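You operate a simulated robot arm through the tools that you are given. There is no shell and no other tool. Be economical: measure what you need, move in short steps, check, and stop when the job is done.

Carry out the task below with a simulated two-armed robot. There is one attempt and no reset: what you move stays moved.

Task
Pack the card's ball and the sachet in the black case; latch it.
Fine: both latches shut; the other ball stays where it lies.

The check looks at the end state, three seconds after you hand in, the way a careful person would. Anything else that was tipped, shoved, dropped, spilled or broken makes it a failure.

Robot
Two 7-joint arms with two-finger parallel grippers on one trunk, on a base that drives. Base frame: it is fixed to the floor where the robot stands at the start and does not move with it; the origin is under the middle of the robot, x ahead of it, y to its left, z up. Units: m, degrees, N and s.
The left shoulder is at the start at [0.06, 0.144, 0.926], the right one opposite. With the tool pointing down near the work surface each hand reaches from about 0.32 to 0.74 m from the robot's upright axis, wherever it stands, measured 20 degrees to its own side. Places, roughly: black case lid [0.8, 1.2, 1]; black case orange latch [0.5, 1.1, 0.8]; black case yellow latch [0.5, 1.3, 0.8]; large hollow of the black case [0.7, 1.3, 0.8]; small hollow of the black case [0.7, 1.1, 0.8]. Payload 1.57 kg a hand.
The TCP of each hand is the grasp point between the finger pads, 0.03 m short of the fingertips. In the tool frame z runs along the fingers and y along their closing line. Largest opening 0.11 m; finger width 0.024, thickness 0.012; the body of the gripper, 0.048 by 0.112 m, starts 0.078 m behind the TCP.
Orientation is that of the tool frame in the base frame, as a unit quaternion [x, y, z, w]. With the fingers straight down and closing along the base's y, the tool's x points along the base's -x, its y along +y and its z along -z.

Tools
- The arms move only by the tool move_arm. It takes "left_motion", "right_motion" or both (then of equal length, played together; a hand with none holds still); each is a list of rows, each an object of numbers (a shift or turn left out is 0, a gripper value left out holds the last): "rx", "ry", "rz": the turn, a rotation vector about the base's x, y, z in degrees; "tx", "ty", "tz": the shift along the base's x, y, z in m; "hand": the gripper command, from -1 (shut) to 1 (fully open), values between in proportion. In form: [{"rx": .., "ry": .., "rz": .., "tx": .., "ty": .., "tz": .., "hand": ..}, ...]. A call has 1 to 12 rows; each row shifts and turns the commanded pose from where the row before left it. Rows are played at 5 a second. More than 0.05 m and 8.6 degrees between two rows, or a gripper value outside its range, and nothing of the call is played. A pose out of reach is approached as far as the arm can. The call stops where the force on the tool passes 40 N (or 10 N more than at its start, if that is more) or the arm is blocked; 0.2 s more then pass. The fingers move at their own pace (about 0.045 m/s each) and stop on an object; they squeeze with about 25 N. The grip force told is the motor's: it shows also when the fingers shut on nothing. Time passes only in rows, and 0.2 s behind the last, so rows that do not move let the fingers close. The reply holds the time, the measured pose of the TCP, the force on the tool along the base axes, the opening and the grip force, in the units named above and with some noise, with the torque about the TCP (base axes, N m) and any sound that the robot's microphone picked up.
- Cameras (640 x 400 px; columns grow to the right, rows downward): "scene" is now at [0.0462, 0.0158, 1.5352]; the picture's right is [0.20, -0.98, 0.00], its down [-0.74, -0.15, -0.65] and it looks along [0.64, 0.13, -0.76] (base axes); focal length 284 px, centre (320, 200). "left" rides on the left gripper at [0.07, -0.016, -0.141] in its tool frame; the picture's right is [0.23, 0.97, 0.00], its down [-0.86, 0.20, -0.48] and it looks along [-0.47, 0.11, 0.88] (tool axes); focal length 222 px, centre (320, 200). "right" rides on the right gripper at [0.07, 0.016, -0.141] in its tool frame; the picture's right is [-0.23, 0.97, 0.00], its down [-0.86, -0.20, -0.48] and it looks along [-0.47, -0.11, 0.88] (tool axes); focal length 222 px, centre (320, 200). There is no depth. A picture from a camera that has moved, and an enlarged one, comes with that camera's place and axes in the base frame and with its lens.
- capture(camera): a new picture of that camera. No time passes.
- raise_lower(by): slides the trunk up (or, below 0, down) by that many m; the arms and the scene camera ride with it, the base frame stays. It gives what a move gives, with no picture.
- roll_base(legs): drives the robot by 1 to 6 legs, each [ahead, left, turn to the left] in m, m and degrees, along the robot's own axes; the way and the turn of a leg run together, so that a leg with both is an arc; at most 1.5 m and 180 degrees a leg. The arms and the cameras ride along, it lands a little off, and it stops where it bumps. It gives what a move gives.
- turn_head(pan, tilt): turns the head with the scene camera to pan (to the left, within 86 degrees either way) and tilt (down, from -29 to 69), counted from straight ahead of the robot. It gives what a move gives.
- inspect(camera, box): a new picture of the part [left, top, right, bottom] of that camera's present view, enlarged. No time passes.
- job_done(): hands the job in; it is judged then, once.

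Go step by step. Nothing tells you exact positions but the pictures and the camera data: compare them with the known pose of the tool, close in by small moves and look again before you grip or let go. The budget is 120 turns and 108 pictures, counting those below and the enlarged ones. Unless the task says otherwise, let go and move clear before handing in, and close with one line.

The tools are called after "Call:" as a command line: name --argument value ..., lists and objects as JSON in quotes. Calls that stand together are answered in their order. move_arm: Moves the arms, as the interface text tells. Its arguments: {"type":"object","properties":{"left_motion":{"type":"array","items":{"type":"object","properties":{"rx":{"type":"number"},"ry":{"type":"number"},"rz":{"type":"number"},"tx":{"type":"number"},"ty":{"type":"number"},"tz":{"type":"number"},"hand":{"type":"number"}}}},"right_motion":{"type":"array","items":{"type":"object","properties":{"rx":{"type":"number"},"ry":{"type":"number"},"rz":{"type":"number"},"tx":{"type":"number"},"ty":{"type":"number"},"tz":{"type":"number"},"hand":{"type":"number"}}}}},"required":[]} The other tools are called the same way: raise_lower (by) slides the trunk up or down; roll_base (legs) drives the base; turn_head (pan, tilt) turns the head that bears the scene camera; capture (camera) takes a picture; inspect (camera, box) takes an enlarged picture of a part of a camera's view; job_done () hands the job in.

At the start:

```text
time: 0.0
left_tcp_pos: [0.4358, 0.3799, 1.078]
left_tcp_rot: [0.0, 1.0, 0.0, 0.0]
left_contact_force: [-1.0, 0.5, 0.4]
left_wrist_torque: [-0.01, 0.01, 0.0]
left_gripper_width: 0.11
left_grip_force: 0.1
right_tcp_pos: [0.39, 0.0121, 1.0609]
right_tcp_rot: [-0.001, 1.0, 0.0, 0.001]
right_contact_force: [1.2, -0.5, 0.4]
right_wrist_torque: [-0.02, 0.01, -0.03]
right_gripper_width: 0.1102
right_grip_force: 0.1
trunk travel left (down, up): [-0.525, 0.065]
robot x, y, heading: [-0.0008, -0.003, 0.1]
head pan, tilt: [11.4, 49.2]
```

scene: 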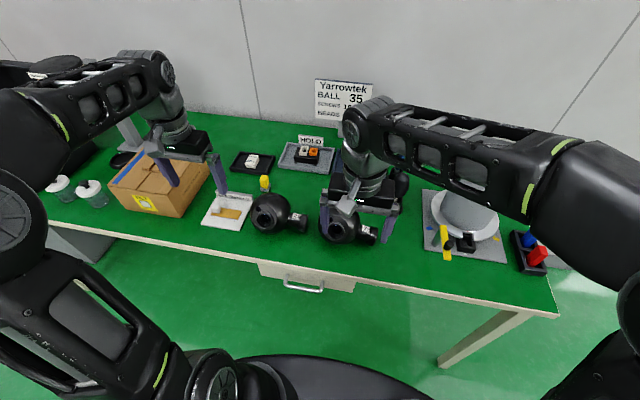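
right: 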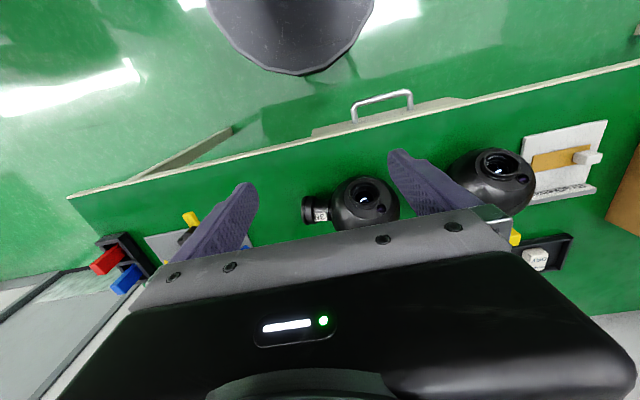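
left: 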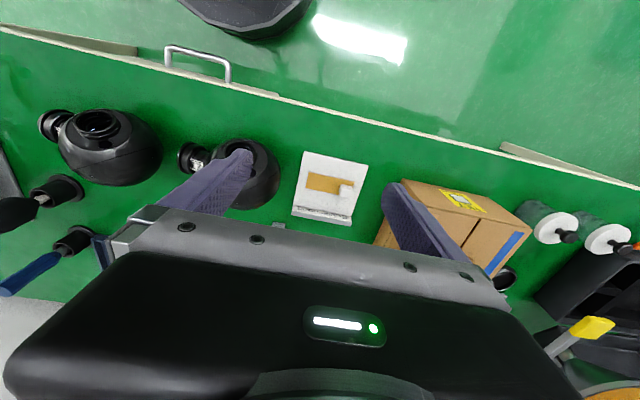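

I see two black balls (with necks), a card on the wall, and a black case that must lie to the left. I'll read the card and look closer first.

Call:
inspect --camera "scene" --box '[280, 60, 420, 150]'

Call:
inspect --camera "scene" --box '[180, 130, 420, 280]'

Call:
turn_head --pan 60 --tilt 35

```text
4.44 times, centred on (350, 105) of scene
camera zoom: at [0.0462, 0.0158, 1.5352], right [0.2, -0.98, 0.0], down [-0.74, -0.15, -0.65], along [0.64, 0.13, -0.76], focal length 1265 px, centre (187, 622)
```

zoom: 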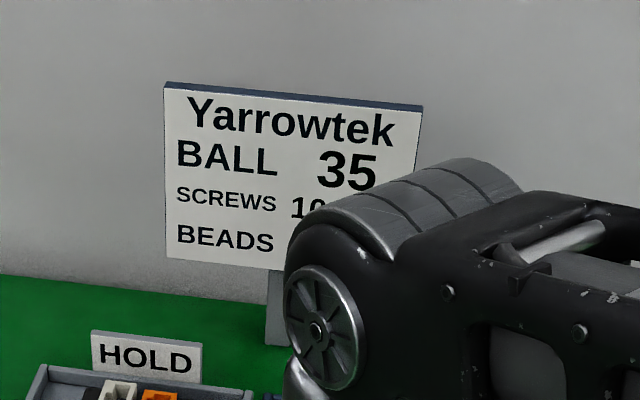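

```text
2.67 times, centred on (300, 205) of scene
camera zoom: at [0.0462, 0.0158, 1.5352], right [0.2, -0.98, 0.0], down [-0.74, -0.15, -0.65], along [0.64, 0.13, -0.76], focal length 759 px, centre (373, 187)
```

zoom: 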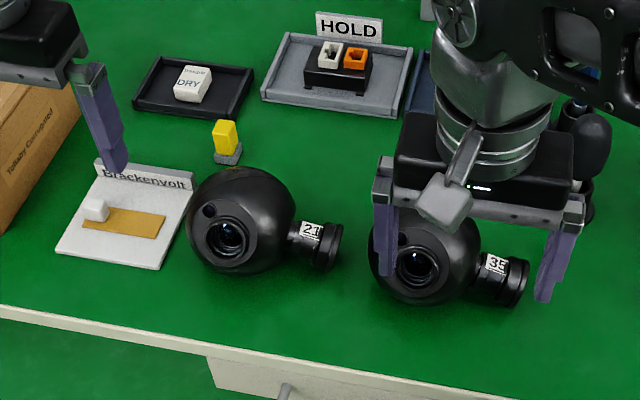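

```text
time: 1.2
left_tcp_pos: [0.4358, 0.3789, 1.0795]
left_tcp_rot: [0.0, 1.0, 0.0, 0.0]
left_contact_force: [-0.9, 0.4, 0.1]
left_wrist_torque: [-0.01, -0.02, 0.03]
left_gripper_width: 0.1102
left_grip_force: 0.0
right_tcp_pos: [0.3903, 0.012, 1.0629]
right_tcp_rot: [0.0, 1.0, 0.0, 0.001]
right_contact_force: [-0.1, -0.2, -0.4]
right_wrist_torque: [-0.04, 0.03, 0.02]
right_gripper_width: 0.1101
right_grip_force: 0.1
trunk travel left (down, up): [-0.525, 0.065]
robot x, y, heading: [0.0025, 0.0016, -0.1]
head pan, tilt: [60.0, 35.0]
```

The ball labelled 35 is the right-hand one; the sachet "DRY" lies in a dark tray. Now the case.

Call:
capture --camera "scene"

```text
102 pictures are left
camera scene: at [0.0141, 0.0767, 1.5558], right [0.87, -0.5, 0.0], down [-0.29, -0.5, -0.82], along [0.41, 0.71, -0.57], focal length 284 px, centre (320, 200)
```

scene: 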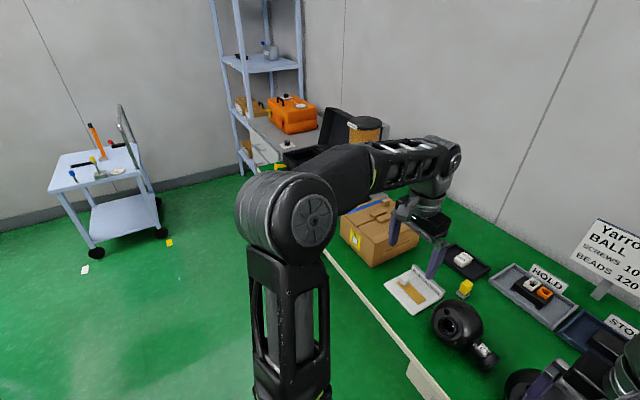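

Call:
inspect --camera "scene" --box '[220, 80, 460, 230]'

Call:
inspect --camera "right" --box '[280, 130, 600, 280]'

Call:
inspect --camera "left" --box '[420, 170, 640, 400]'

```text
2.67 times, centred on (340, 155) of scene
camera zoom: at [0.0141, 0.0767, 1.5558], right [0.87, -0.5, 0.0], down [-0.29, -0.5, -0.82], along [0.41, 0.71, -0.57], focal length 759 px, centre (267, 320)
```

zoom: 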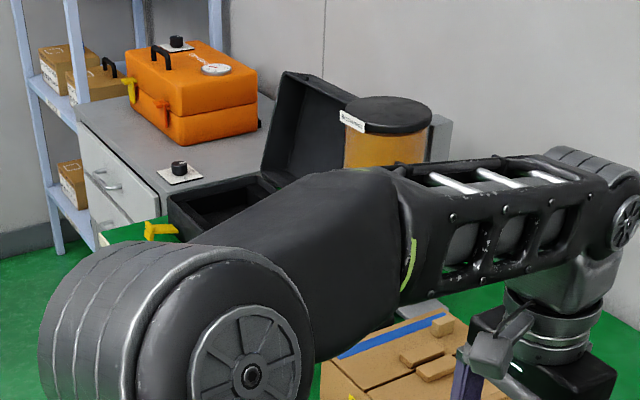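

```text
2.00 times, centred on (440, 205) of right
camera zoom: at [0.3192, 0.0268, 1.2025], right [0.23, 0.97, 0.0], down [0.85, -0.2, 0.48], along [0.47, -0.11, -0.88], focal length 444 px, centre (80, 190)
```

zoom: 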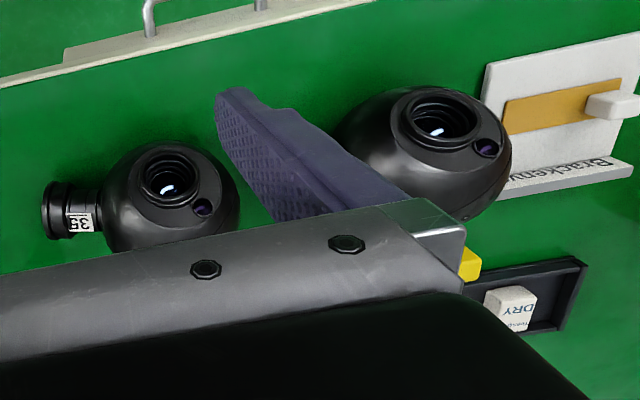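

```text
1.74 times, centred on (530, 285) of left
camera zoom: at [0.3673, 0.3635, 1.2204], right [-0.23, 0.97, 0.0], down [0.86, 0.2, 0.48], along [0.47, 0.11, -0.88], focal length 386 px, centre (-45, 52)
```

zoom: 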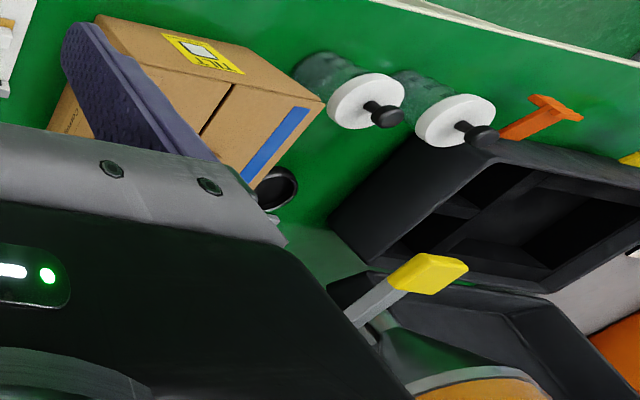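

The case, open, lies at the far left end; the ball is about 0.13 m wide, so I'd grip it by its neck. I turn the right hand by 90° and bring it above the neck.

Call:
move_arm --right_motion '[{"rz": 8.2, "tx": 0.015, "ty": -0.003}, {"rz": 8.2, "tx": 0.015, "ty": -0.003}, {"rz": 8.2, "tx": 0.015, "ty": -0.003}, {"rz": 8.2, "tx": 0.015, "ty": -0.003}, {"rz": 8.2, "tx": 0.015, "ty": -0.003}, {"rz": 8.2, "tx": 0.015, "ty": -0.003}, {"rz": 8.2, "tx": 0.015, "ty": -0.003}, {"rz": 8.2, "tx": 0.015, "ty": -0.003}, {"rz": 8.2, "tx": 0.015, "ty": -0.003}, {"rz": 8.2, "tx": 0.015, "ty": -0.003}, {"rz": 8, "tx": 0.015, "ty": -0.003}]'

Call:
capture --camera "right"

Call:
turn_head --pan 5 --tilt 50

Call:
capture --camera "scene"

```text
time: 3.6
left_tcp_pos: [0.4365, 0.38, 1.0782]
left_tcp_rot: [0.001, 1.0, 0.001, 0.0]
left_contact_force: [-0.3, -0.5, -1.0]
left_wrist_torque: [0.01, -0.03, 0.0]
left_gripper_width: 0.11
left_grip_force: 0.0
right_tcp_pos: [0.5554, -0.0217, 1.0599]
right_tcp_rot: [0.707, -0.707, 0.001, 0.0]
right_contact_force: [0.9, -0.3, -0.2]
right_wrist_torque: [0.03, -0.02, 0.03]
right_gripper_width: 0.1097
right_grip_force: 0.0
trunk travel left (down, up): [-0.525, 0.065]
robot x, y, heading: [-0.0013, -0.0014, 0.1]
head pan, tilt: [60.0, 35.0]
```

```text
98 pictures are left
camera right: at [0.5381, -0.0927, 1.2014], right [-0.97, 0.23, 0.0], down [0.2, 0.86, 0.48], along [0.11, 0.47, -0.88], focal length 222 px, centre (320, 200)
```

right: 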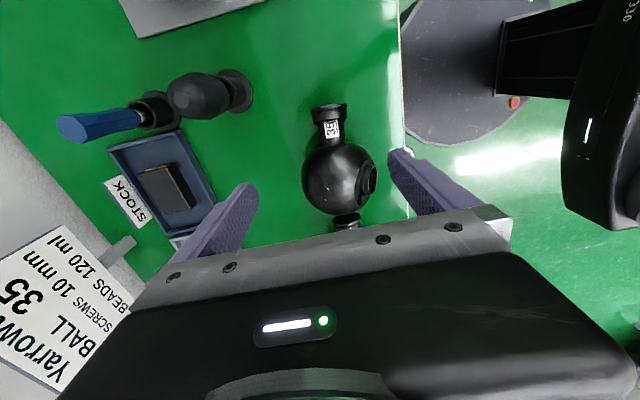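

```text
time: 4.8
left_tcp_pos: [0.4357, 0.3788, 1.0786]
left_tcp_rot: [0.0, 1.0, 0.0, -0.001]
left_contact_force: [0.2, -0.3, -0.5]
left_wrist_torque: [0.03, -0.01, -0.02]
left_gripper_width: 0.1098
left_grip_force: 0.0
right_tcp_pos: [0.5547, -0.0216, 1.0587]
right_tcp_rot: [0.707, -0.707, 0.0, -0.001]
right_contact_force: [-0.8, -0.3, 0.3]
right_wrist_torque: [-0.01, 0.0, -0.01]
right_gripper_width: 0.1099
right_grip_force: 0.1
trunk travel left (down, up): [-0.525, 0.065]
robot x, y, heading: [0.0029, -0.002, -0.1]
head pan, tilt: [5.0, 50.0]
```

```text
97 pictures are left
camera scene: at [0.0468, 0.0073, 1.5341], right [0.09, -1.0, 0.0], down [-0.76, -0.07, -0.64], along [0.64, 0.06, -0.77], focal length 284 px, centre (320, 200)
```

scene: 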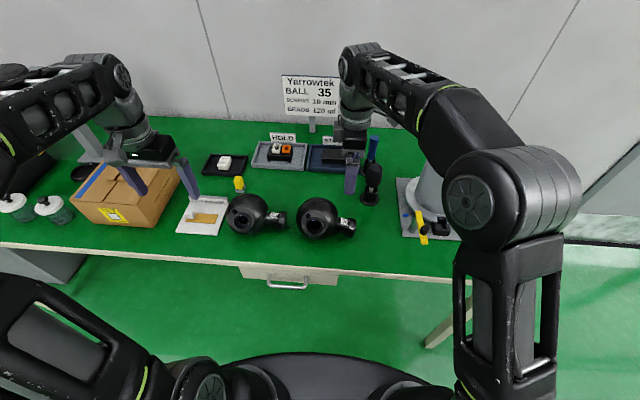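

Ball 35 is centred near [0.543, 0.06, 0.86], its neck runs along -y at x≈0.539, y≈-0.036…-0.006. I lower the right hand around the neck and look before closing.

Call:
move_arm --right_motion '[{"tx": -0.016, "tz": -0.02}, {"tz": -0.04}, {"tz": -0.04}, {"tz": -0.04}, {"tz": -0.03}, {"tz": -0.02}]'

Call:
capture --camera "right"

Call:
inspect --camera "scene" --box '[200, 130, 420, 270]'

```text
time: 6.2
left_tcp_pos: [0.4368, 0.3794, 1.0785]
left_tcp_rot: [0.0, 1.0, 0.0, 0.0]
left_contact_force: [-0.2, 0.0, 0.0]
left_wrist_torque: [0.01, 0.01, 0.01]
left_gripper_width: 0.11
left_grip_force: 0.1
right_tcp_pos: [0.5406, -0.0214, 0.8706]
right_tcp_rot: [0.708, -0.707, 0.0, 0.0]
right_contact_force: [-0.5, -0.8, 0.1]
right_wrist_torque: [-0.02, 0.0, 0.0]
right_gripper_width: 0.1104
right_grip_force: 0.1
trunk travel left (down, up): [-0.525, 0.065]
robot x, y, heading: [0.003, -0.0007, 0.4]
head pan, tilt: [5.0, 50.0]
```

```text
96 pictures are left
camera right: at [0.5218, -0.0927, 1.0113], right [-0.97, 0.23, 0.0], down [0.2, 0.85, 0.48], along [0.11, 0.47, -0.88], focal length 222 px, centre (320, 200)
```

right: 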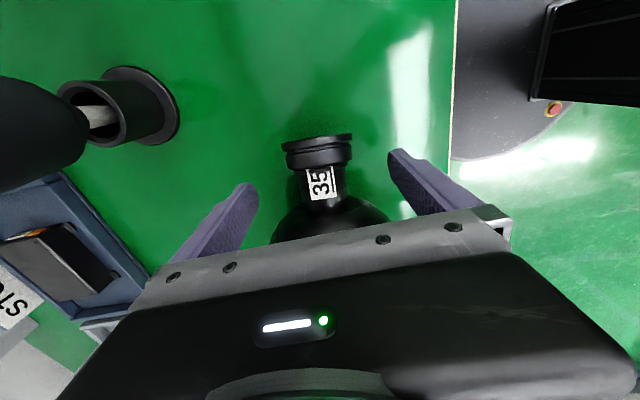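

```text
2.86 times, centred on (310, 200) of scene
camera zoom: at [0.047, 0.0073, 1.5341], right [0.09, -1.0, 0.0], down [-0.76, -0.07, -0.64], along [0.64, 0.06, -0.77], focal length 813 px, centre (349, 200)
```

zoom: 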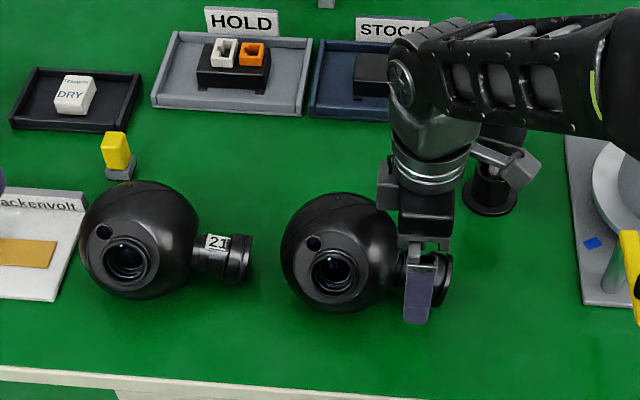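

Neck sits between the fingers; I lower a bit more, close, and check.

Call:
move_arm --right_motion '[{"ty": 0.003, "tz": -0.012}, {"tz": -0.012}, {"hand": -1}, {}, {}, {}, {}, {}, {}]'

Call:
capture --camera "right"

```text
time: 8.2
left_tcp_pos: [0.437, 0.3796, 1.0796]
left_tcp_rot: [0.0, 1.0, 0.0, 0.0]
left_contact_force: [-0.3, -0.2, -0.1]
left_wrist_torque: [0.02, 0.0, -0.03]
left_gripper_width: 0.1098
left_grip_force: 0.1
right_tcp_pos: [0.5393, -0.0185, 0.8473]
right_tcp_rot: [-0.707, 0.707, 0.0, 0.003]
right_contact_force: [5.4, 2.9, 10.8]
right_wrist_torque: [1.22, 0.0, -0.45]
right_gripper_width: 0.045
right_grip_force: 25.5
trunk travel left (down, up): [-0.525, 0.065]
robot x, y, heading: [0.0068, -0.003, 0.0]
head pan, tilt: [5.0, 50.0]
```

```text
94 pictures are left
camera right: at [0.5216, -0.0892, 0.9891], right [-0.97, 0.23, 0.0], down [0.2, 0.85, 0.48], along [0.11, 0.47, -0.88], focal length 222 px, centre (320, 200)
```

right: 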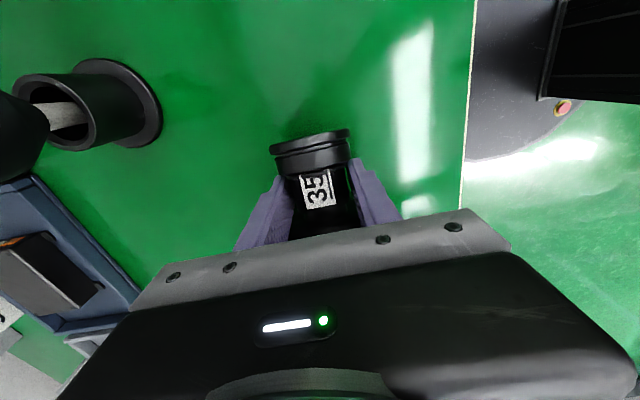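

Gripped at 0.045 m. Lift gently.

Call:
move_arm --right_motion '[{"tz": 0.01}, {"tz": 0.015}, {"tz": 0.02}, {"tz": 0.02}, {}]'

Call:
inspect --camera "scene" --box '[200, 130, 420, 270]'

```text
time: 9.4
left_tcp_pos: [0.4365, 0.3793, 1.0773]
left_tcp_rot: [0.001, 1.0, 0.001, 0.0]
left_contact_force: [-0.8, -0.4, -0.2]
left_wrist_torque: [-0.02, 0.0, -0.01]
left_gripper_width: 0.11
left_grip_force: 0.1
right_tcp_pos: [0.5388, -0.0181, 0.9124]
right_tcp_rot: [0.707, -0.707, 0.0, 0.001]
right_contact_force: [0.1, 0.5, -4.9]
right_wrist_torque: [-0.19, 0.0, -0.01]
right_gripper_width: 0.0441
right_grip_force: 24.9
trunk travel left (down, up): [-0.525, 0.065]
robot x, y, heading: [-0.0017, -0.0029, 0.2]
head pan, tilt: [5.0, 50.0]
```

```text
2.86 times, centred on (310, 200) of scene
camera zoom: at [0.0473, 0.0072, 1.5341], right [0.09, -1.0, 0.0], down [-0.76, -0.07, -0.64], along [0.64, 0.06, -0.77], focal length 813 px, centre (349, 200)
```

zoom: 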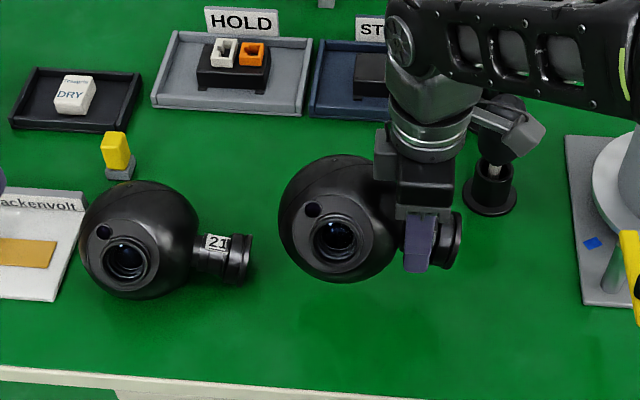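

Ball is held firmly (~0.5 kg). I raise it higher, then drive a bit forward and left so the left hand reaches the sachet.

Call:
move_arm --right_motion '[{"tz": 0.03, "tx": -0.01}, {"tz": 0.03, "tx": -0.01}, {"tz": 0.03, "tx": -0.01}, {"tz": 0.03, "tx": -0.01}, {"tz": 0.03, "tx": -0.01}, {"tx": -0.01}]'

Call:
roll_base --legs '[[0, 0.1, 0], [0.14, 0, 0]]'

Call:
turn_head --pan 20 --tilt 50

Call:
capture --camera "scene"

Call:
capture --camera "left"

```text
time: 10.8
left_tcp_pos: [0.4367, 0.3793, 1.0787]
left_tcp_rot: [0.0, 1.0, 0.0, 0.0]
left_contact_force: [-0.6, 0.0, -0.2]
left_wrist_torque: [0.01, 0.0, 0.01]
left_gripper_width: 0.1102
left_grip_force: 0.2
right_tcp_pos: [0.4778, -0.018, 1.0638]
right_tcp_rot: [-0.707, 0.707, 0.001, 0.001]
right_contact_force: [0.6, 0.2, -4.8]
right_wrist_torque: [-0.15, -0.01, 0.01]
right_gripper_width: 0.0441
right_grip_force: 25.5
trunk travel left (down, up): [-0.525, 0.065]
robot x, y, heading: [-0.001, 0.0007, -0.0]
head pan, tilt: [5.0, 50.0]
```

```text
time: 12.9
left_tcp_pos: [0.5769, 0.4776, 1.079]
left_tcp_rot: [0.001, 1.0, 0.0, -0.001]
left_contact_force: [0.9, -0.1, -0.1]
left_wrist_torque: [-0.03, 0.02, -0.02]
left_gripper_width: 0.11
left_grip_force: 0.2
right_tcp_pos: [0.6183, 0.0806, 1.0626]
right_tcp_rot: [0.707, -0.707, -0.001, 0.001]
right_contact_force: [1.4, -0.9, -4.3]
right_wrist_torque: [-0.21, 0.05, 0.01]
right_gripper_width: 0.0438
right_grip_force: 24.5
trunk travel left (down, up): [-0.525, 0.065]
robot x, y, heading: [0.1362, 0.0969, -0.1]
head pan, tilt: [5.0, 50.0]
```

```text
time: 13.7
left_tcp_pos: [0.575, 0.4792, 1.0781]
left_tcp_rot: [0.001, 1.0, 0.0, 0.0]
left_contact_force: [0.8, -0.3, -0.7]
left_wrist_torque: [-0.01, 0.0, -0.01]
left_gripper_width: 0.1102
left_grip_force: 0.0
right_tcp_pos: [0.618, 0.0819, 1.0626]
right_tcp_rot: [-0.707, 0.707, -0.001, 0.0]
right_contact_force: [0.0, -0.2, -4.5]
right_wrist_torque: [-0.19, 0.02, 0.0]
right_gripper_width: 0.044
right_grip_force: 24.9
trunk travel left (down, up): [-0.525, 0.065]
robot x, y, heading: [0.1385, 0.1003, -0.1]
head pan, tilt: [20.0, 50.0]
```

```text
92 pictures are left
camera scene: at [0.1812, 0.1265, 1.5341], right [0.34, -0.94, 0.0], down [-0.72, -0.26, -0.64], along [0.6, 0.22, -0.77], focal length 284 px, centre (320, 200)
```

scene: 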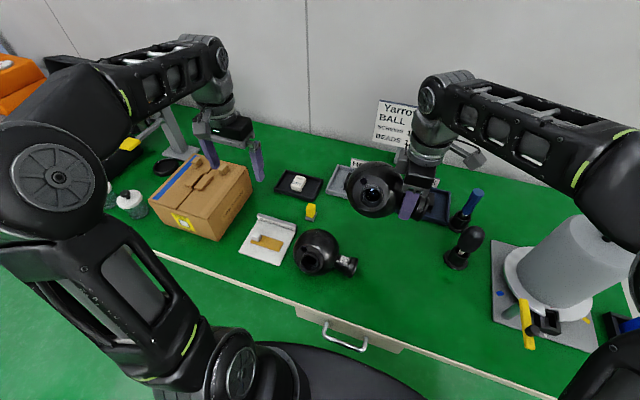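

```text
91 pictures are left
camera left: at [0.5064, 0.463, 1.2203], right [-0.23, 0.97, 0.0], down [0.86, 0.2, 0.48], along [0.47, 0.11, -0.88], focal length 222 px, centre (320, 200)
```

left: 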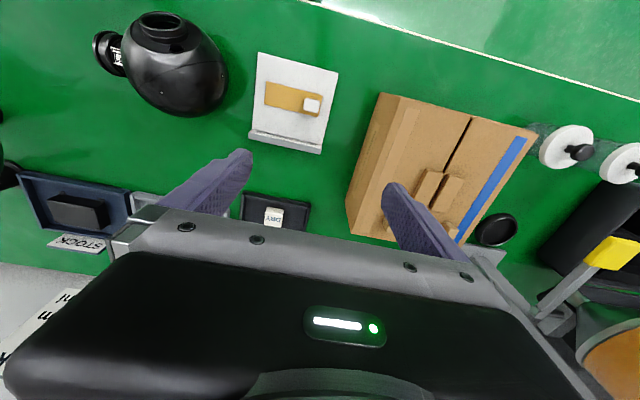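

The sachet is at about [0.78, 0.427, 0.82]. I bring the left hand above it with a partial opening.

Call:
move_arm --left_motion '[{"tx": 0.04, "ty": -0.01, "hand": 0.4}, {"tx": 0.04, "ty": -0.01, "tz": -0.02}, {"tx": 0.04, "ty": -0.01, "tz": -0.03}, {"tx": 0.04, "ty": -0.01, "tz": -0.04}, {"tx": 0.043, "ty": -0.011, "tz": -0.04}, {}]'

Call:
inspect --camera "scene" --box '[220, 120, 380, 220]'

Call:
capture --camera "left"

```text
refused: row 3 steps farther than a row can; nothing moved
```

```text
4.00 times, centred on (300, 170) of scene
camera zoom: at [0.1812, 0.1265, 1.5341], right [0.34, -0.94, 0.0], down [-0.72, -0.26, -0.64], along [0.6, 0.22, -0.77], focal length 1138 px, centre (400, 320)
```

zoom: 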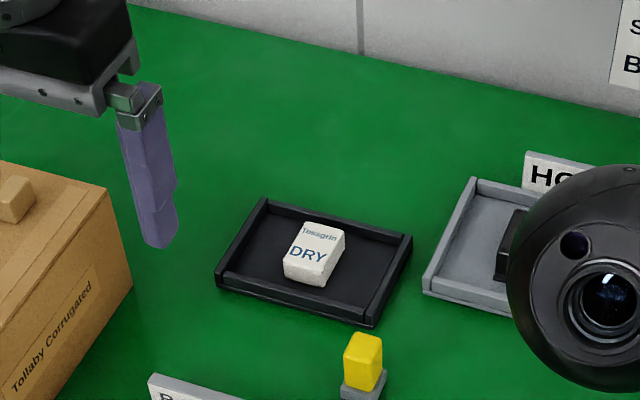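

```text
89 pictures are left
camera left: at [0.5064, 0.463, 1.2203], right [-0.23, 0.97, 0.0], down [0.86, 0.2, 0.48], along [0.47, 0.11, -0.88], focal length 222 px, centre (320, 200)
```

left: 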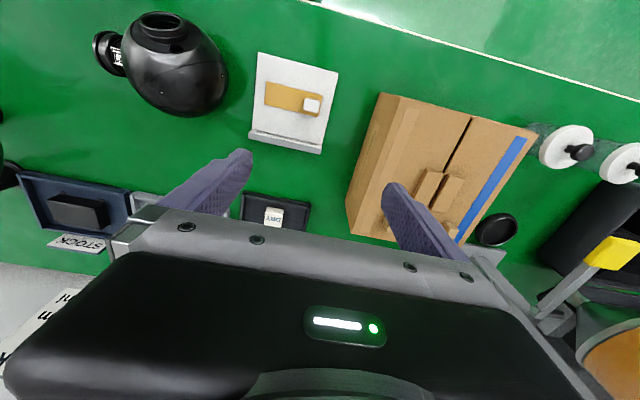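

Call:
move_arm --left_motion '[{"tx": 0.034, "ty": -0.009, "hand": 0.3}, {"tx": 0.034, "ty": -0.009, "tz": -0.02}, {"tx": 0.034, "ty": -0.009, "tz": -0.03}, {"tx": 0.034, "ty": -0.008, "tz": -0.03}, {"tx": 0.034, "ty": -0.008, "tz": -0.03}, {"tx": 0.033, "ty": -0.008, "tz": -0.02}, {}]'

Call:
inspect --camera "scene" --box '[220, 120, 380, 220]'

Call:
capture --camera "left"

```text
time: 15.2
left_tcp_pos: [0.7782, 0.4265, 0.9501]
left_tcp_rot: [0.001, 1.0, 0.0, -0.001]
left_contact_force: [0.0, -0.3, 0.9]
left_wrist_torque: [0.01, -0.02, -0.03]
left_gripper_width: 0.0715
left_grip_force: 0.0
right_tcp_pos: [0.6166, 0.0822, 1.0618]
right_tcp_rot: [0.708, -0.707, 0.0, 0.0]
right_contact_force: [0.0, 0.2, -3.5]
right_wrist_torque: [-0.14, 0.0, -0.02]
right_gripper_width: 0.044
right_grip_force: 24.8
trunk travel left (down, up): [-0.525, 0.065]
robot x, y, heading: [0.1393, 0.0995, -0.1]
head pan, tilt: [20.0, 50.0]
```

```text
4.00 times, centred on (300, 170) of scene
camera zoom: at [0.1805, 0.1265, 1.5342], right [0.34, -0.94, 0.0], down [-0.72, -0.26, -0.64], along [0.6, 0.22, -0.77], focal length 1138 px, centre (400, 320)
```

zoom: 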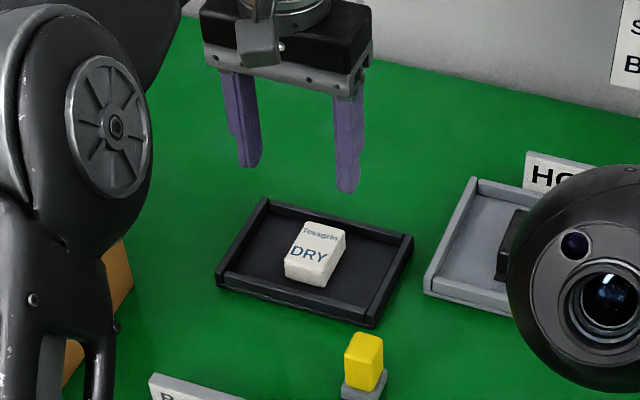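

```text
87 pictures are left
camera left: at [0.7094, 0.4113, 1.0922], right [-0.23, 0.97, 0.0], down [0.86, 0.2, 0.48], along [0.47, 0.11, -0.88], focal length 222 px, centre (320, 200)
```

left: 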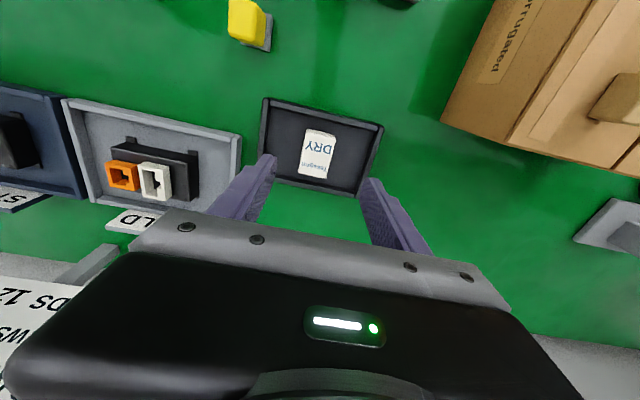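

Call:
move_arm --left_motion '[{"tx": 0.01, "tz": -0.03}, {"tz": -0.03}, {"tz": -0.03}, {"tz": -0.015}, {}]'

Call:
inspect --camera "scene" --box '[220, 120, 380, 220]'

Call:
capture --camera "left"

```text
time: 16.4
left_tcp_pos: [0.7883, 0.43, 0.8434]
left_tcp_rot: [0.0, 1.0, 0.0, 0.0]
left_contact_force: [0.4, 0.1, 0.5]
left_wrist_torque: [0.02, 0.02, 0.0]
left_gripper_width: 0.0715
left_grip_force: 0.1
right_tcp_pos: [0.6167, 0.0814, 1.0628]
right_tcp_rot: [-0.707, 0.707, 0.0, -0.001]
right_contact_force: [0.3, -1.0, -5.0]
right_wrist_torque: [-0.13, 0.0, 0.03]
right_gripper_width: 0.0438
right_grip_force: 25.2
trunk travel left (down, up): [-0.525, 0.065]
robot x, y, heading: [0.1344, 0.0979, 0.0]
head pan, tilt: [20.0, 50.0]
```

```text
4.00 times, centred on (300, 170) of scene
camera zoom: at [0.1812, 0.1265, 1.5341], right [0.34, -0.94, 0.0], down [-0.72, -0.26, -0.64], along [0.6, 0.22, -0.77], focal length 1138 px, centre (400, 320)
```

zoom: 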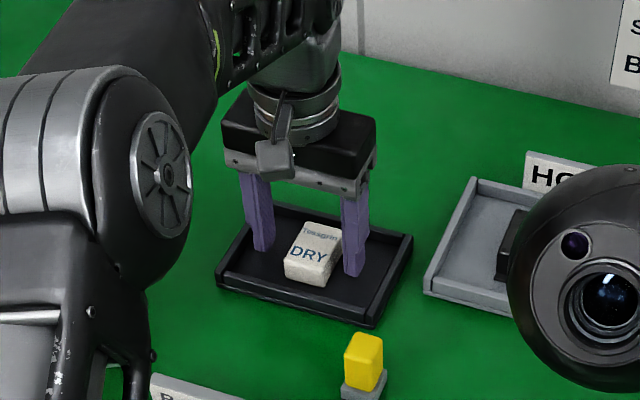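

```text
85 pictures are left
camera left: at [0.7195, 0.4136, 0.9857], right [-0.23, 0.97, 0.0], down [0.86, 0.2, 0.48], along [0.47, 0.11, -0.88], focal length 222 px, centre (320, 200)
```

left: 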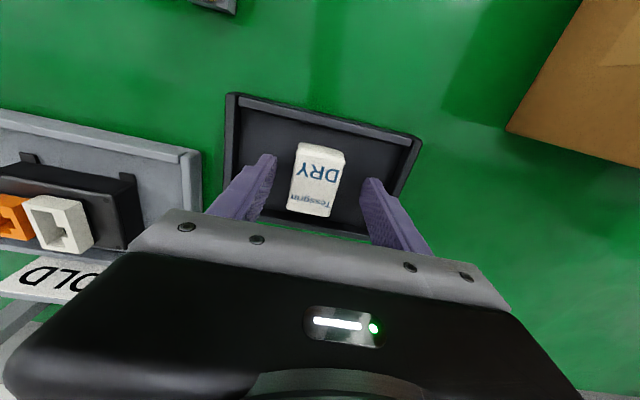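

Fingers straddle the sachet; a touch lower and close.

Call:
move_arm --left_motion '[{"ty": -0.003, "tz": -0.008}, {"hand": -1}, {}, {}, {}, {}, {}]'

Call:
move_arm --left_motion '[{"tz": 0.02}, {"tz": 0.03}, {"tz": 0.04}, {}]'

Call:
capture --camera "left"

```text
time: 18.1
left_tcp_pos: [0.7886, 0.4255, 0.8361]
left_tcp_rot: [0.001, 1.0, 0.0, 0.0]
left_contact_force: [0.5, -0.6, 5.6]
left_wrist_torque: [-0.11, 0.05, -0.03]
left_gripper_width: 0.0368
left_grip_force: 25.1
right_tcp_pos: [0.6176, 0.0806, 1.0627]
right_tcp_rot: [-0.707, 0.707, 0.001, 0.001]
right_contact_force: [0.5, 0.5, -4.0]
right_wrist_torque: [-0.18, 0.0, 0.0]
right_gripper_width: 0.0438
right_grip_force: 24.5
trunk travel left (down, up): [-0.525, 0.065]
robot x, y, heading: [0.1378, 0.0981, -0.1]
head pan, tilt: [20.0, 50.0]
```

```text
time: 19.1
left_tcp_pos: [0.7895, 0.4262, 0.924]
left_tcp_rot: [-0.001, 1.0, 0.0, -0.001]
left_contact_force: [0.2, 1.1, 0.8]
left_wrist_torque: [-0.03, 0.02, 0.03]
left_gripper_width: 0.0367
left_grip_force: 25.7
right_tcp_pos: [0.6172, 0.0814, 1.0633]
right_tcp_rot: [0.708, -0.707, -0.001, 0.001]
right_contact_force: [0.3, -0.2, -4.0]
right_wrist_torque: [-0.16, 0.02, -0.04]
right_gripper_width: 0.0441
right_grip_force: 24.4
trunk travel left (down, up): [-0.525, 0.065]
robot x, y, heading: [0.1444, 0.1012, -0.0]
head pan, tilt: [20.0, 50.0]
```

```text
84 pictures are left
camera left: at [0.7196, 0.4103, 1.0661], right [-0.23, 0.97, 0.0], down [0.86, 0.2, 0.48], along [0.46, 0.11, -0.88], focal length 222 px, centre (320, 200)
```

left: 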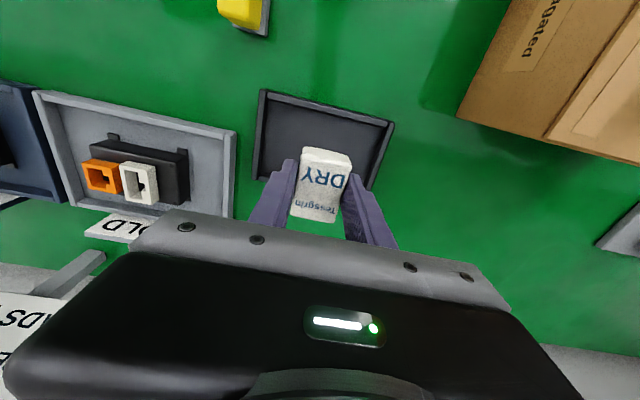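

Sachet held. I raise and retract both hands, back off, and drive left towards the case.

Call:
move_arm --left_motion '[{"tz": 0.045}, {"tz": 0.045}, {"tz": 0.04}, {"tx": -0.045, "tz": 0.01}, {"tx": -0.045, "tz": 0.01}, {"tx": -0.045}, {"tx": -0.045}, {"tx": -0.045}, {"tx": -0.04}]' --right_motion '[{}, {}, {}, {"tx": -0.01, "tz": 0.01}, {"tx": -0.01, "tz": 0.01}, {"tx": -0.01}, {"tx": -0.01}, {"tx": -0.01}, {}]'

Call:
roll_base --legs '[[-0.15, 0, 0], [0, 0.6, 0]]'

Call:
turn_head --pan 45 --tilt 40

Call:
capture --camera "scene"

Call:
capture --camera "left"

```text
time: 21.1
left_tcp_pos: [0.4852, 0.4322, 1.0328]
left_tcp_rot: [0.001, 1.0, 0.001, 0.0]
left_contact_force: [0.6, 0.0, -0.1]
left_wrist_torque: [0.02, -0.02, -0.01]
left_gripper_width: 0.0371
left_grip_force: 25.1
left hand out of reach, approached as far as the arm can: row 2, 3
right_tcp_pos: [0.5668, 0.0818, 1.0823]
right_tcp_rot: [-0.707, 0.708, 0.001, 0.0]
right_contact_force: [-1.3, -0.2, -4.1]
right_wrist_torque: [-0.15, -0.02, 0.0]
right_gripper_width: 0.0437
right_grip_force: 25.2
trunk travel left (down, up): [-0.525, 0.065]
robot x, y, heading: [0.1379, 0.1049, -0.0]
head pan, tilt: [20.0, 50.0]
```

```text
time: 25.4
left_tcp_pos: [0.3306, 1.0303, 1.0328]
left_tcp_rot: [-0.003, 1.0, 0.0, 0.0]
left_contact_force: [0.3, 0.5, -1.4]
left_wrist_torque: [0.0, 0.0, -0.02]
left_gripper_width: 0.0367
left_grip_force: 25.4
right_tcp_pos: [0.4145, 0.6804, 1.083]
right_tcp_rot: [0.71, -0.704, 0.0, 0.0]
right_contact_force: [0.3, -0.5, -3.7]
right_wrist_torque: [-0.2, 0.03, 0.03]
right_gripper_width: 0.0437
right_grip_force: 24.5
trunk travel left (down, up): [-0.525, 0.065]
robot x, y, heading: [-0.014, 0.6924, 0.2]
head pan, tilt: [20.0, 50.0]
```

```text
time: 26.3
left_tcp_pos: [0.331, 1.0285, 1.0318]
left_tcp_rot: [-0.004, 1.0, -0.001, 0.0]
left_contact_force: [0.2, 0.4, -1.3]
left_wrist_torque: [0.01, 0.0, -0.02]
left_gripper_width: 0.037
left_grip_force: 24.8
right_tcp_pos: [0.4154, 0.6788, 1.0835]
right_tcp_rot: [0.71, -0.704, 0.0, 0.0]
right_contact_force: [-0.4, 0.9, -5.0]
right_wrist_torque: [-0.17, -0.04, -0.01]
right_gripper_width: 0.0438
right_grip_force: 24.5
trunk travel left (down, up): [-0.525, 0.065]
robot x, y, heading: [-0.018, 0.6932, 0.4]
head pan, tilt: [45.0, 40.0]
```

```text
83 pictures are left
camera scene: at [0.0155, 0.7547, 1.5483], right [0.71, -0.7, 0.0], down [-0.45, -0.46, -0.77], along [0.54, 0.54, -0.64], focal length 284 px, centre (320, 200)
```

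scene: 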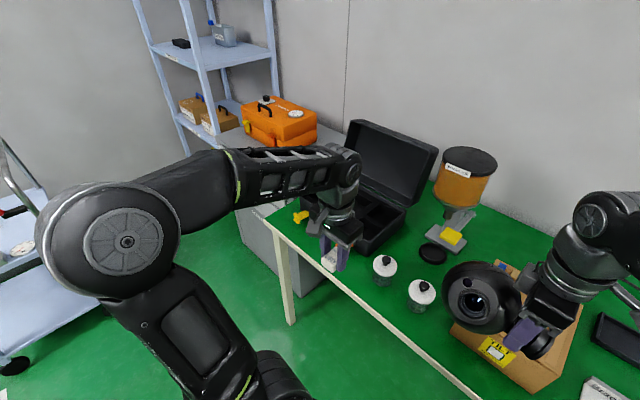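

```text
82 pictures are left
camera left: at [0.2625, 1.0128, 1.1748], right [-0.23, 0.97, 0.0], down [0.85, 0.2, 0.48], along [0.47, 0.11, -0.88], focal length 222 px, centre (320, 200)
```

left: 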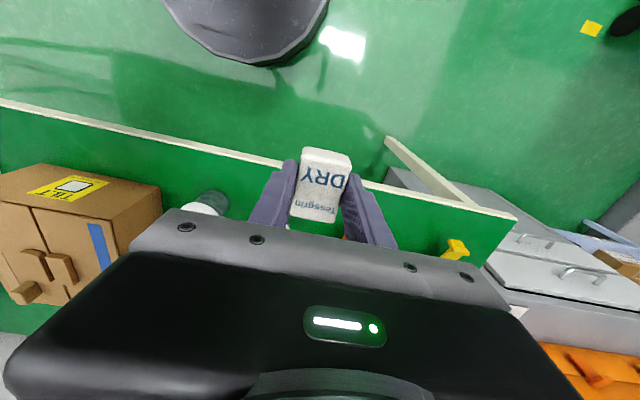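

Call:
roll_base --legs '[[0, 0.45, 0]]'

Call:
turn_head --pan 5 --tilt 48

Call:
capture --camera "scene"

```text
time: 29.0
left_tcp_pos: [0.3323, 1.4798, 1.0323]
left_tcp_rot: [0.0, 1.0, 0.0, 0.0]
left_contact_force: [0.0, 0.3, -1.0]
left_wrist_torque: [-0.02, -0.01, 0.03]
left_gripper_width: 0.0369
left_grip_force: 25.0
right_tcp_pos: [0.4133, 1.13, 1.0817]
right_tcp_rot: [0.707, -0.707, 0.0, 0.001]
right_contact_force: [-0.2, 0.5, -4.6]
right_wrist_torque: [-0.19, 0.0, 0.02]
right_gripper_width: 0.0439
right_grip_force: 25.1
trunk travel left (down, up): [-0.525, 0.065]
robot x, y, heading: [-0.0156, 1.152, -0.0]
head pan, tilt: [45.0, 40.0]
```

```text
time: 30.1
left_tcp_pos: [0.3326, 1.48, 1.0341]
left_tcp_rot: [0.0, 1.0, 0.0, -0.001]
left_contact_force: [-0.8, -0.3, -0.7]
left_wrist_torque: [0.04, -0.03, -0.01]
left_gripper_width: 0.0369
left_grip_force: 24.9
right_tcp_pos: [0.4139, 1.1294, 1.0834]
right_tcp_rot: [0.707, -0.707, 0.0, 0.0]
right_contact_force: [-0.1, -0.6, -4.1]
right_wrist_torque: [-0.14, 0.0, 0.02]
right_gripper_width: 0.044
right_grip_force: 24.6
trunk travel left (down, up): [-0.525, 0.065]
robot x, y, heading: [-0.0162, 1.1525, 0.0]
head pan, tilt: [5.0, 48.0]
```

```text
81 pictures are left
camera scene: at [0.0328, 1.1545, 1.5368], right [0.09, -1.0, 0.0], down [-0.74, -0.07, -0.67], along [0.67, 0.06, -0.74], focal length 284 px, centre (320, 200)
```

scene: 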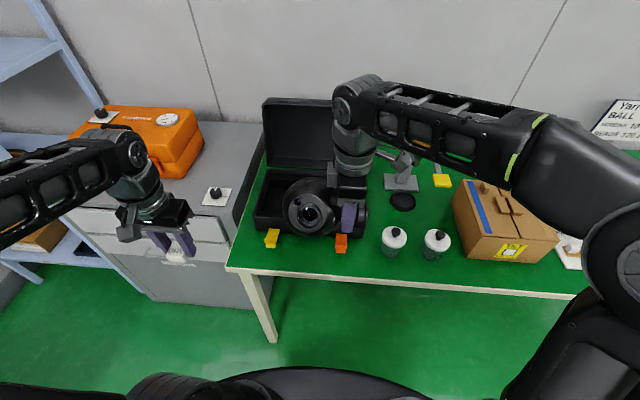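

The case is right ahead; I move the right hand aside to see the inside.

Call:
move_arm --right_motion '[{"ty": -0.045}, {"ty": -0.045}, {"ty": -0.045}, {"ty": -0.045}, {"ty": -0.045}]'

Call:
inspect --camera "scene" --box '[200, 80, 440, 280]'

Call:
capture --camera "right"

```text
time: 31.3
left_tcp_pos: [0.3324, 1.478, 1.0346]
left_tcp_rot: [0.0, 1.0, 0.001, -0.001]
left_contact_force: [-1.3, 0.0, -0.7]
left_wrist_torque: [0.02, 0.03, -0.02]
left_gripper_width: 0.037
left_grip_force: 24.7
right_tcp_pos: [0.4126, 0.9028, 1.0821]
right_tcp_rot: [0.708, -0.706, 0.0, -0.001]
right_contact_force: [0.4, -0.4, -5.1]
right_wrist_torque: [-0.15, -0.01, 0.01]
right_gripper_width: 0.044
right_grip_force: 24.8
trunk travel left (down, up): [-0.525, 0.065]
robot x, y, heading: [-0.0185, 1.1475, 0.1]
head pan, tilt: [5.0, 48.0]
```

```text
2.00 times, centred on (320, 180) of scene
camera zoom: at [0.0325, 1.1533, 1.5369], right [0.09, -1.0, 0.0], down [-0.74, -0.06, -0.67], along [0.67, 0.06, -0.74], focal length 569 px, centre (320, 240)
```

zoom: 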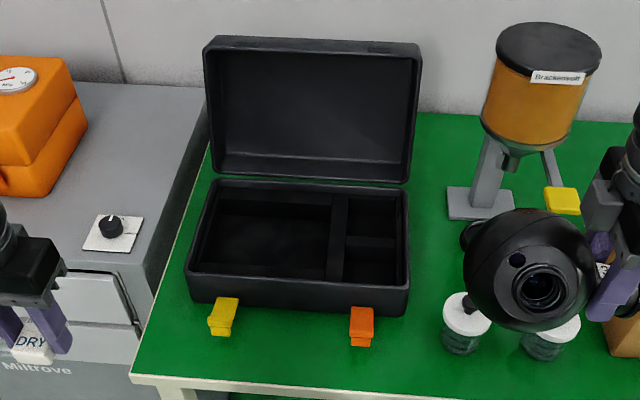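

```text
79 pictures are left
camera right: at [0.3954, 0.8315, 1.2242], right [-0.97, 0.23, 0.0], down [0.2, 0.85, 0.48], along [0.11, 0.47, -0.88], focal length 222 px, centre (320, 200)
```

right: 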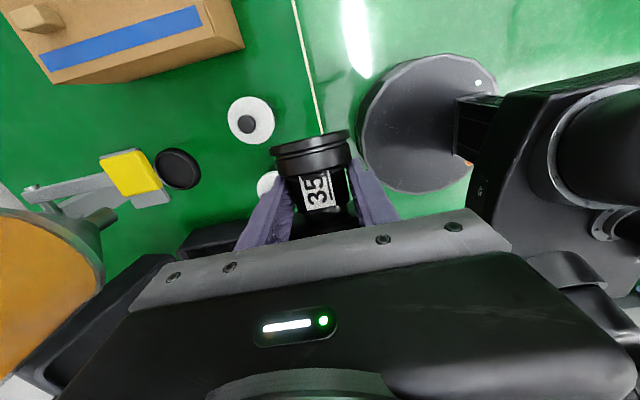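

Call:
inspect --camera "scene" --box '[260, 150, 372, 220]'

Call:
inspect --camera "scene" --box '[360, 140, 472, 210]'

```text
5.71 times, centred on (316, 185) of scene
camera zoom: at [0.0325, 1.1533, 1.5369], right [0.09, -1.0, 0.0], down [-0.74, -0.06, -0.67], along [0.67, 0.06, -0.74], focal length 1626 px, centre (343, 286)
```

zoom: 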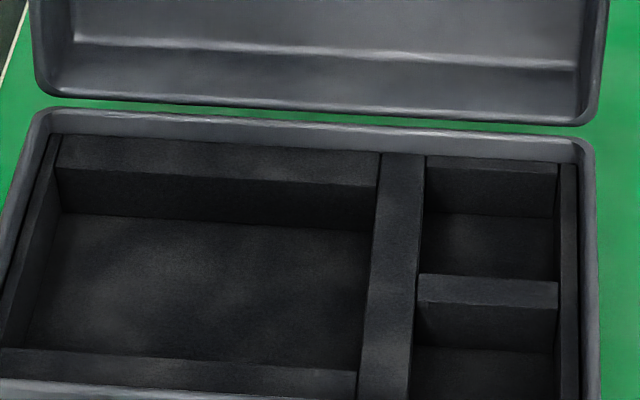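

```text
5.71 times, centred on (416, 175) of scene
camera zoom: at [0.0325, 1.1533, 1.5369], right [0.09, -1.0, 0.0], down [-0.74, -0.06, -0.67], along [0.67, 0.06, -0.74], focal length 1626 px, centre (-229, 343)
```

zoom: 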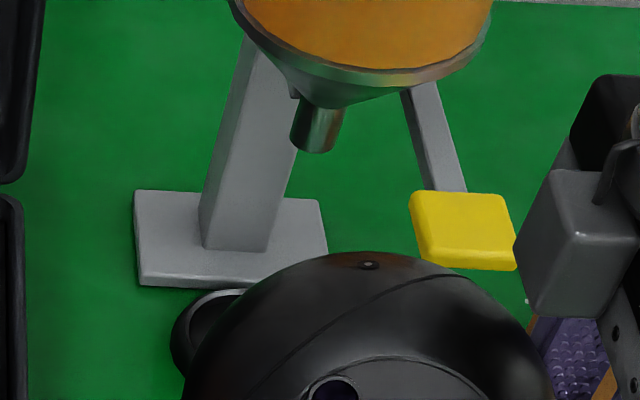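

The case is foam-lined: a large hollow (about 0.19 × 0.14 m, y 1.194–1.384, x 0.575–0.715) suits the ball with its neck lying along y. I drive so the right hand reaches it comfortably.

Call:
roll_base --legs '[[0.0, 0.23, 0], [0.04, 0, 0]]'

Call:
move_arm --right_motion '[{"tx": 0.025, "ty": 0.01}, {"tx": 0.03, "ty": 0.02}, {"tx": 0.03, "ty": 0.02}, {"tx": 0.03, "ty": 0.02}, {"tx": 0.03, "ty": 0.02}, {"tx": 0.03, "ty": 0.02}, {"tx": 0.013, "ty": 0.01}, {}]'

Call:
turn_head --pan -8 --tilt 48

Call:
inspect --camera "scene" --box '[200, 80, 440, 280]'

Call:
capture --camera "right"

```text
time: 33.5
left_tcp_pos: [0.3714, 1.7161, 1.0326]
left_tcp_rot: [-0.002, 1.0, 0.001, -0.001]
left_contact_force: [0.6, -0.6, -0.7]
left_wrist_torque: [0.01, 0.05, 0.0]
left_gripper_width: 0.0368
left_grip_force: 24.6
right_tcp_pos: [0.455, 1.1417, 1.0833]
right_tcp_rot: [0.708, -0.706, -0.001, 0.001]
right_contact_force: [0.6, 1.1, -4.1]
right_wrist_torque: [-0.15, 0.06, 0.02]
right_gripper_width: 0.0438
right_grip_force: 24.8
trunk travel left (down, up): [-0.525, 0.065]
robot x, y, heading: [0.0242, 1.3819, 0.0]
head pan, tilt: [5.0, 48.0]
```

```text
time: 35.3
left_tcp_pos: [0.3694, 1.7167, 1.0319]
left_tcp_rot: [-0.001, 1.0, 0.001, 0.001]
left_contact_force: [-0.6, 0.9, 0.4]
left_wrist_torque: [0.04, -0.02, 0.02]
left_gripper_width: 0.0368
left_grip_force: 25.1
right_tcp_pos: [0.5795, 1.2191, 1.0822]
right_tcp_rot: [0.708, -0.706, 0.001, 0.0]
right_contact_force: [-0.4, -0.1, -5.1]
right_wrist_torque: [-0.16, 0.0, 0.0]
right_gripper_width: 0.044
right_grip_force: 24.6
right hand out of reach, approached as far as the arm can: row 5, 6, 7
trunk travel left (down, up): [-0.525, 0.065]
robot x, y, heading: [0.024, 1.3829, 0.2]
head pan, tilt: [5.0, 48.0]
```

```text
time: 36.1
left_tcp_pos: [0.3701, 1.7171, 1.0333]
left_tcp_rot: [-0.001, 1.0, 0.001, 0.001]
left_contact_force: [0.0, -1.1, -0.2]
left_wrist_torque: [-0.01, -0.03, 0.0]
left_gripper_width: 0.0369
left_grip_force: 25.3
right_tcp_pos: [0.5791, 1.2187, 1.0814]
right_tcp_rot: [0.709, -0.706, 0.001, 0.0]
right_contact_force: [-0.6, -0.4, -5.2]
right_wrist_torque: [-0.15, 0.0, 0.01]
right_gripper_width: 0.044
right_grip_force: 25.1
trunk travel left (down, up): [-0.525, 0.065]
robot x, y, heading: [0.0234, 1.3828, 0.1]
head pan, tilt: [-8.0, 48.0]
```

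```text
2.00 times, centred on (320, 180) of scene
camera zoom: at [0.0714, 1.3724, 1.5368], right [-0.14, -0.99, 0.0], down [-0.74, 0.1, -0.67], along [0.66, -0.09, -0.74], focal length 569 px, centre (320, 240)
```

zoom: 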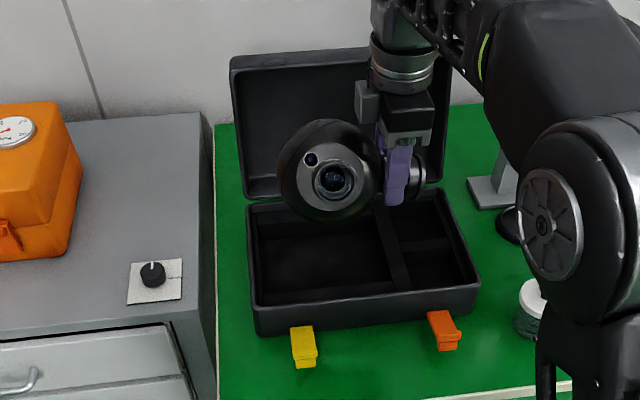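

```text
75 pictures are left
camera right: at [0.5618, 1.1471, 1.2236], right [-0.97, 0.22, 0.0], down [0.2, 0.86, 0.48], along [0.11, 0.47, -0.88], focal length 222 px, centre (320, 200)
```

right: 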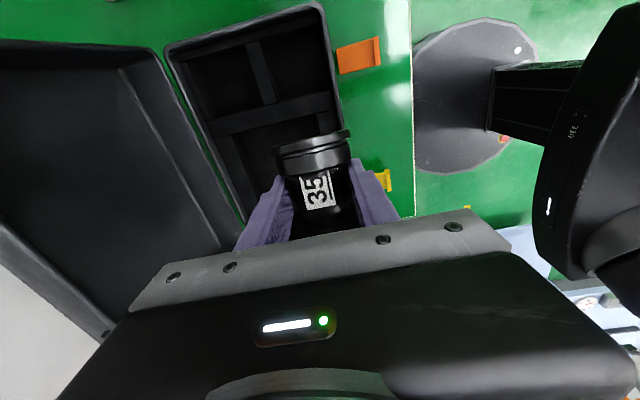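

Rim height checks at z≈0.88. I was at the reach limit up high, so I come in lower, still above the rim.

Call:
move_arm --right_motion '[{"tz": -0.03}, {"tz": -0.03, "tx": 0.015, "ty": 0.007}, {"tz": -0.02, "tx": 0.015, "ty": 0.007}, {"tx": 0.015, "ty": 0.007}, {"tx": 0.015, "ty": 0.007}, {"tx": 0.006}, {}]'

Call:
inspect --camera "scene" --box '[240, 120, 400, 240]'

Call:
capture --camera "right"

```text
time: 37.7
left_tcp_pos: [0.3692, 1.7172, 1.032]
left_tcp_rot: [-0.002, 1.0, 0.0, 0.0]
left_contact_force: [-0.6, 0.1, -0.4]
left_wrist_torque: [0.02, 0.01, 0.04]
left_gripper_width: 0.037
left_grip_force: 24.8
right_tcp_pos: [0.6441, 1.2465, 1.0018]
right_tcp_rot: [0.708, -0.706, -0.001, 0.001]
right_contact_force: [-0.7, 0.6, -4.9]
right_wrist_torque: [-0.12, 0.02, 0.01]
right_gripper_width: 0.044
right_grip_force: 25.3
trunk travel left (down, up): [-0.525, 0.065]
robot x, y, heading: [0.0226, 1.3823, 0.3]
head pan, tilt: [-8.0, 48.0]
```

```text
3.33 times, centred on (320, 180) of scene
camera zoom: at [0.0714, 1.3724, 1.5368], right [-0.14, -0.99, 0.0], down [-0.74, 0.1, -0.67], along [0.66, -0.09, -0.74], focal length 948 px, centre (320, 267)
```

zoom: 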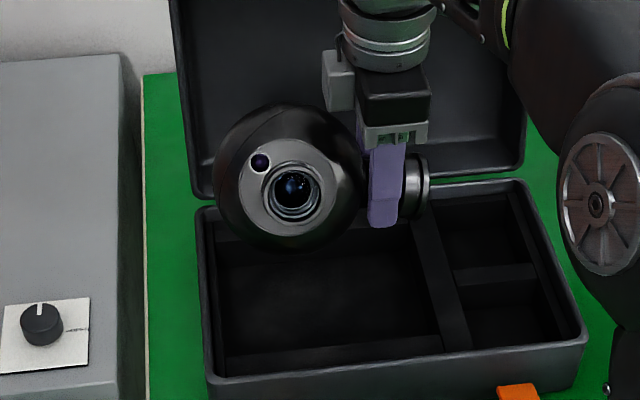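

```text
73 pictures are left
camera right: at [0.6272, 1.1744, 1.143], right [-0.97, 0.22, 0.0], down [0.2, 0.86, 0.48], along [0.11, 0.47, -0.88], focal length 222 px, centre (320, 200)
```

right: 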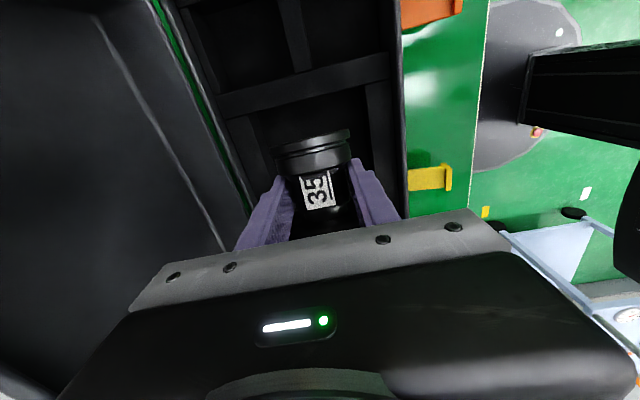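

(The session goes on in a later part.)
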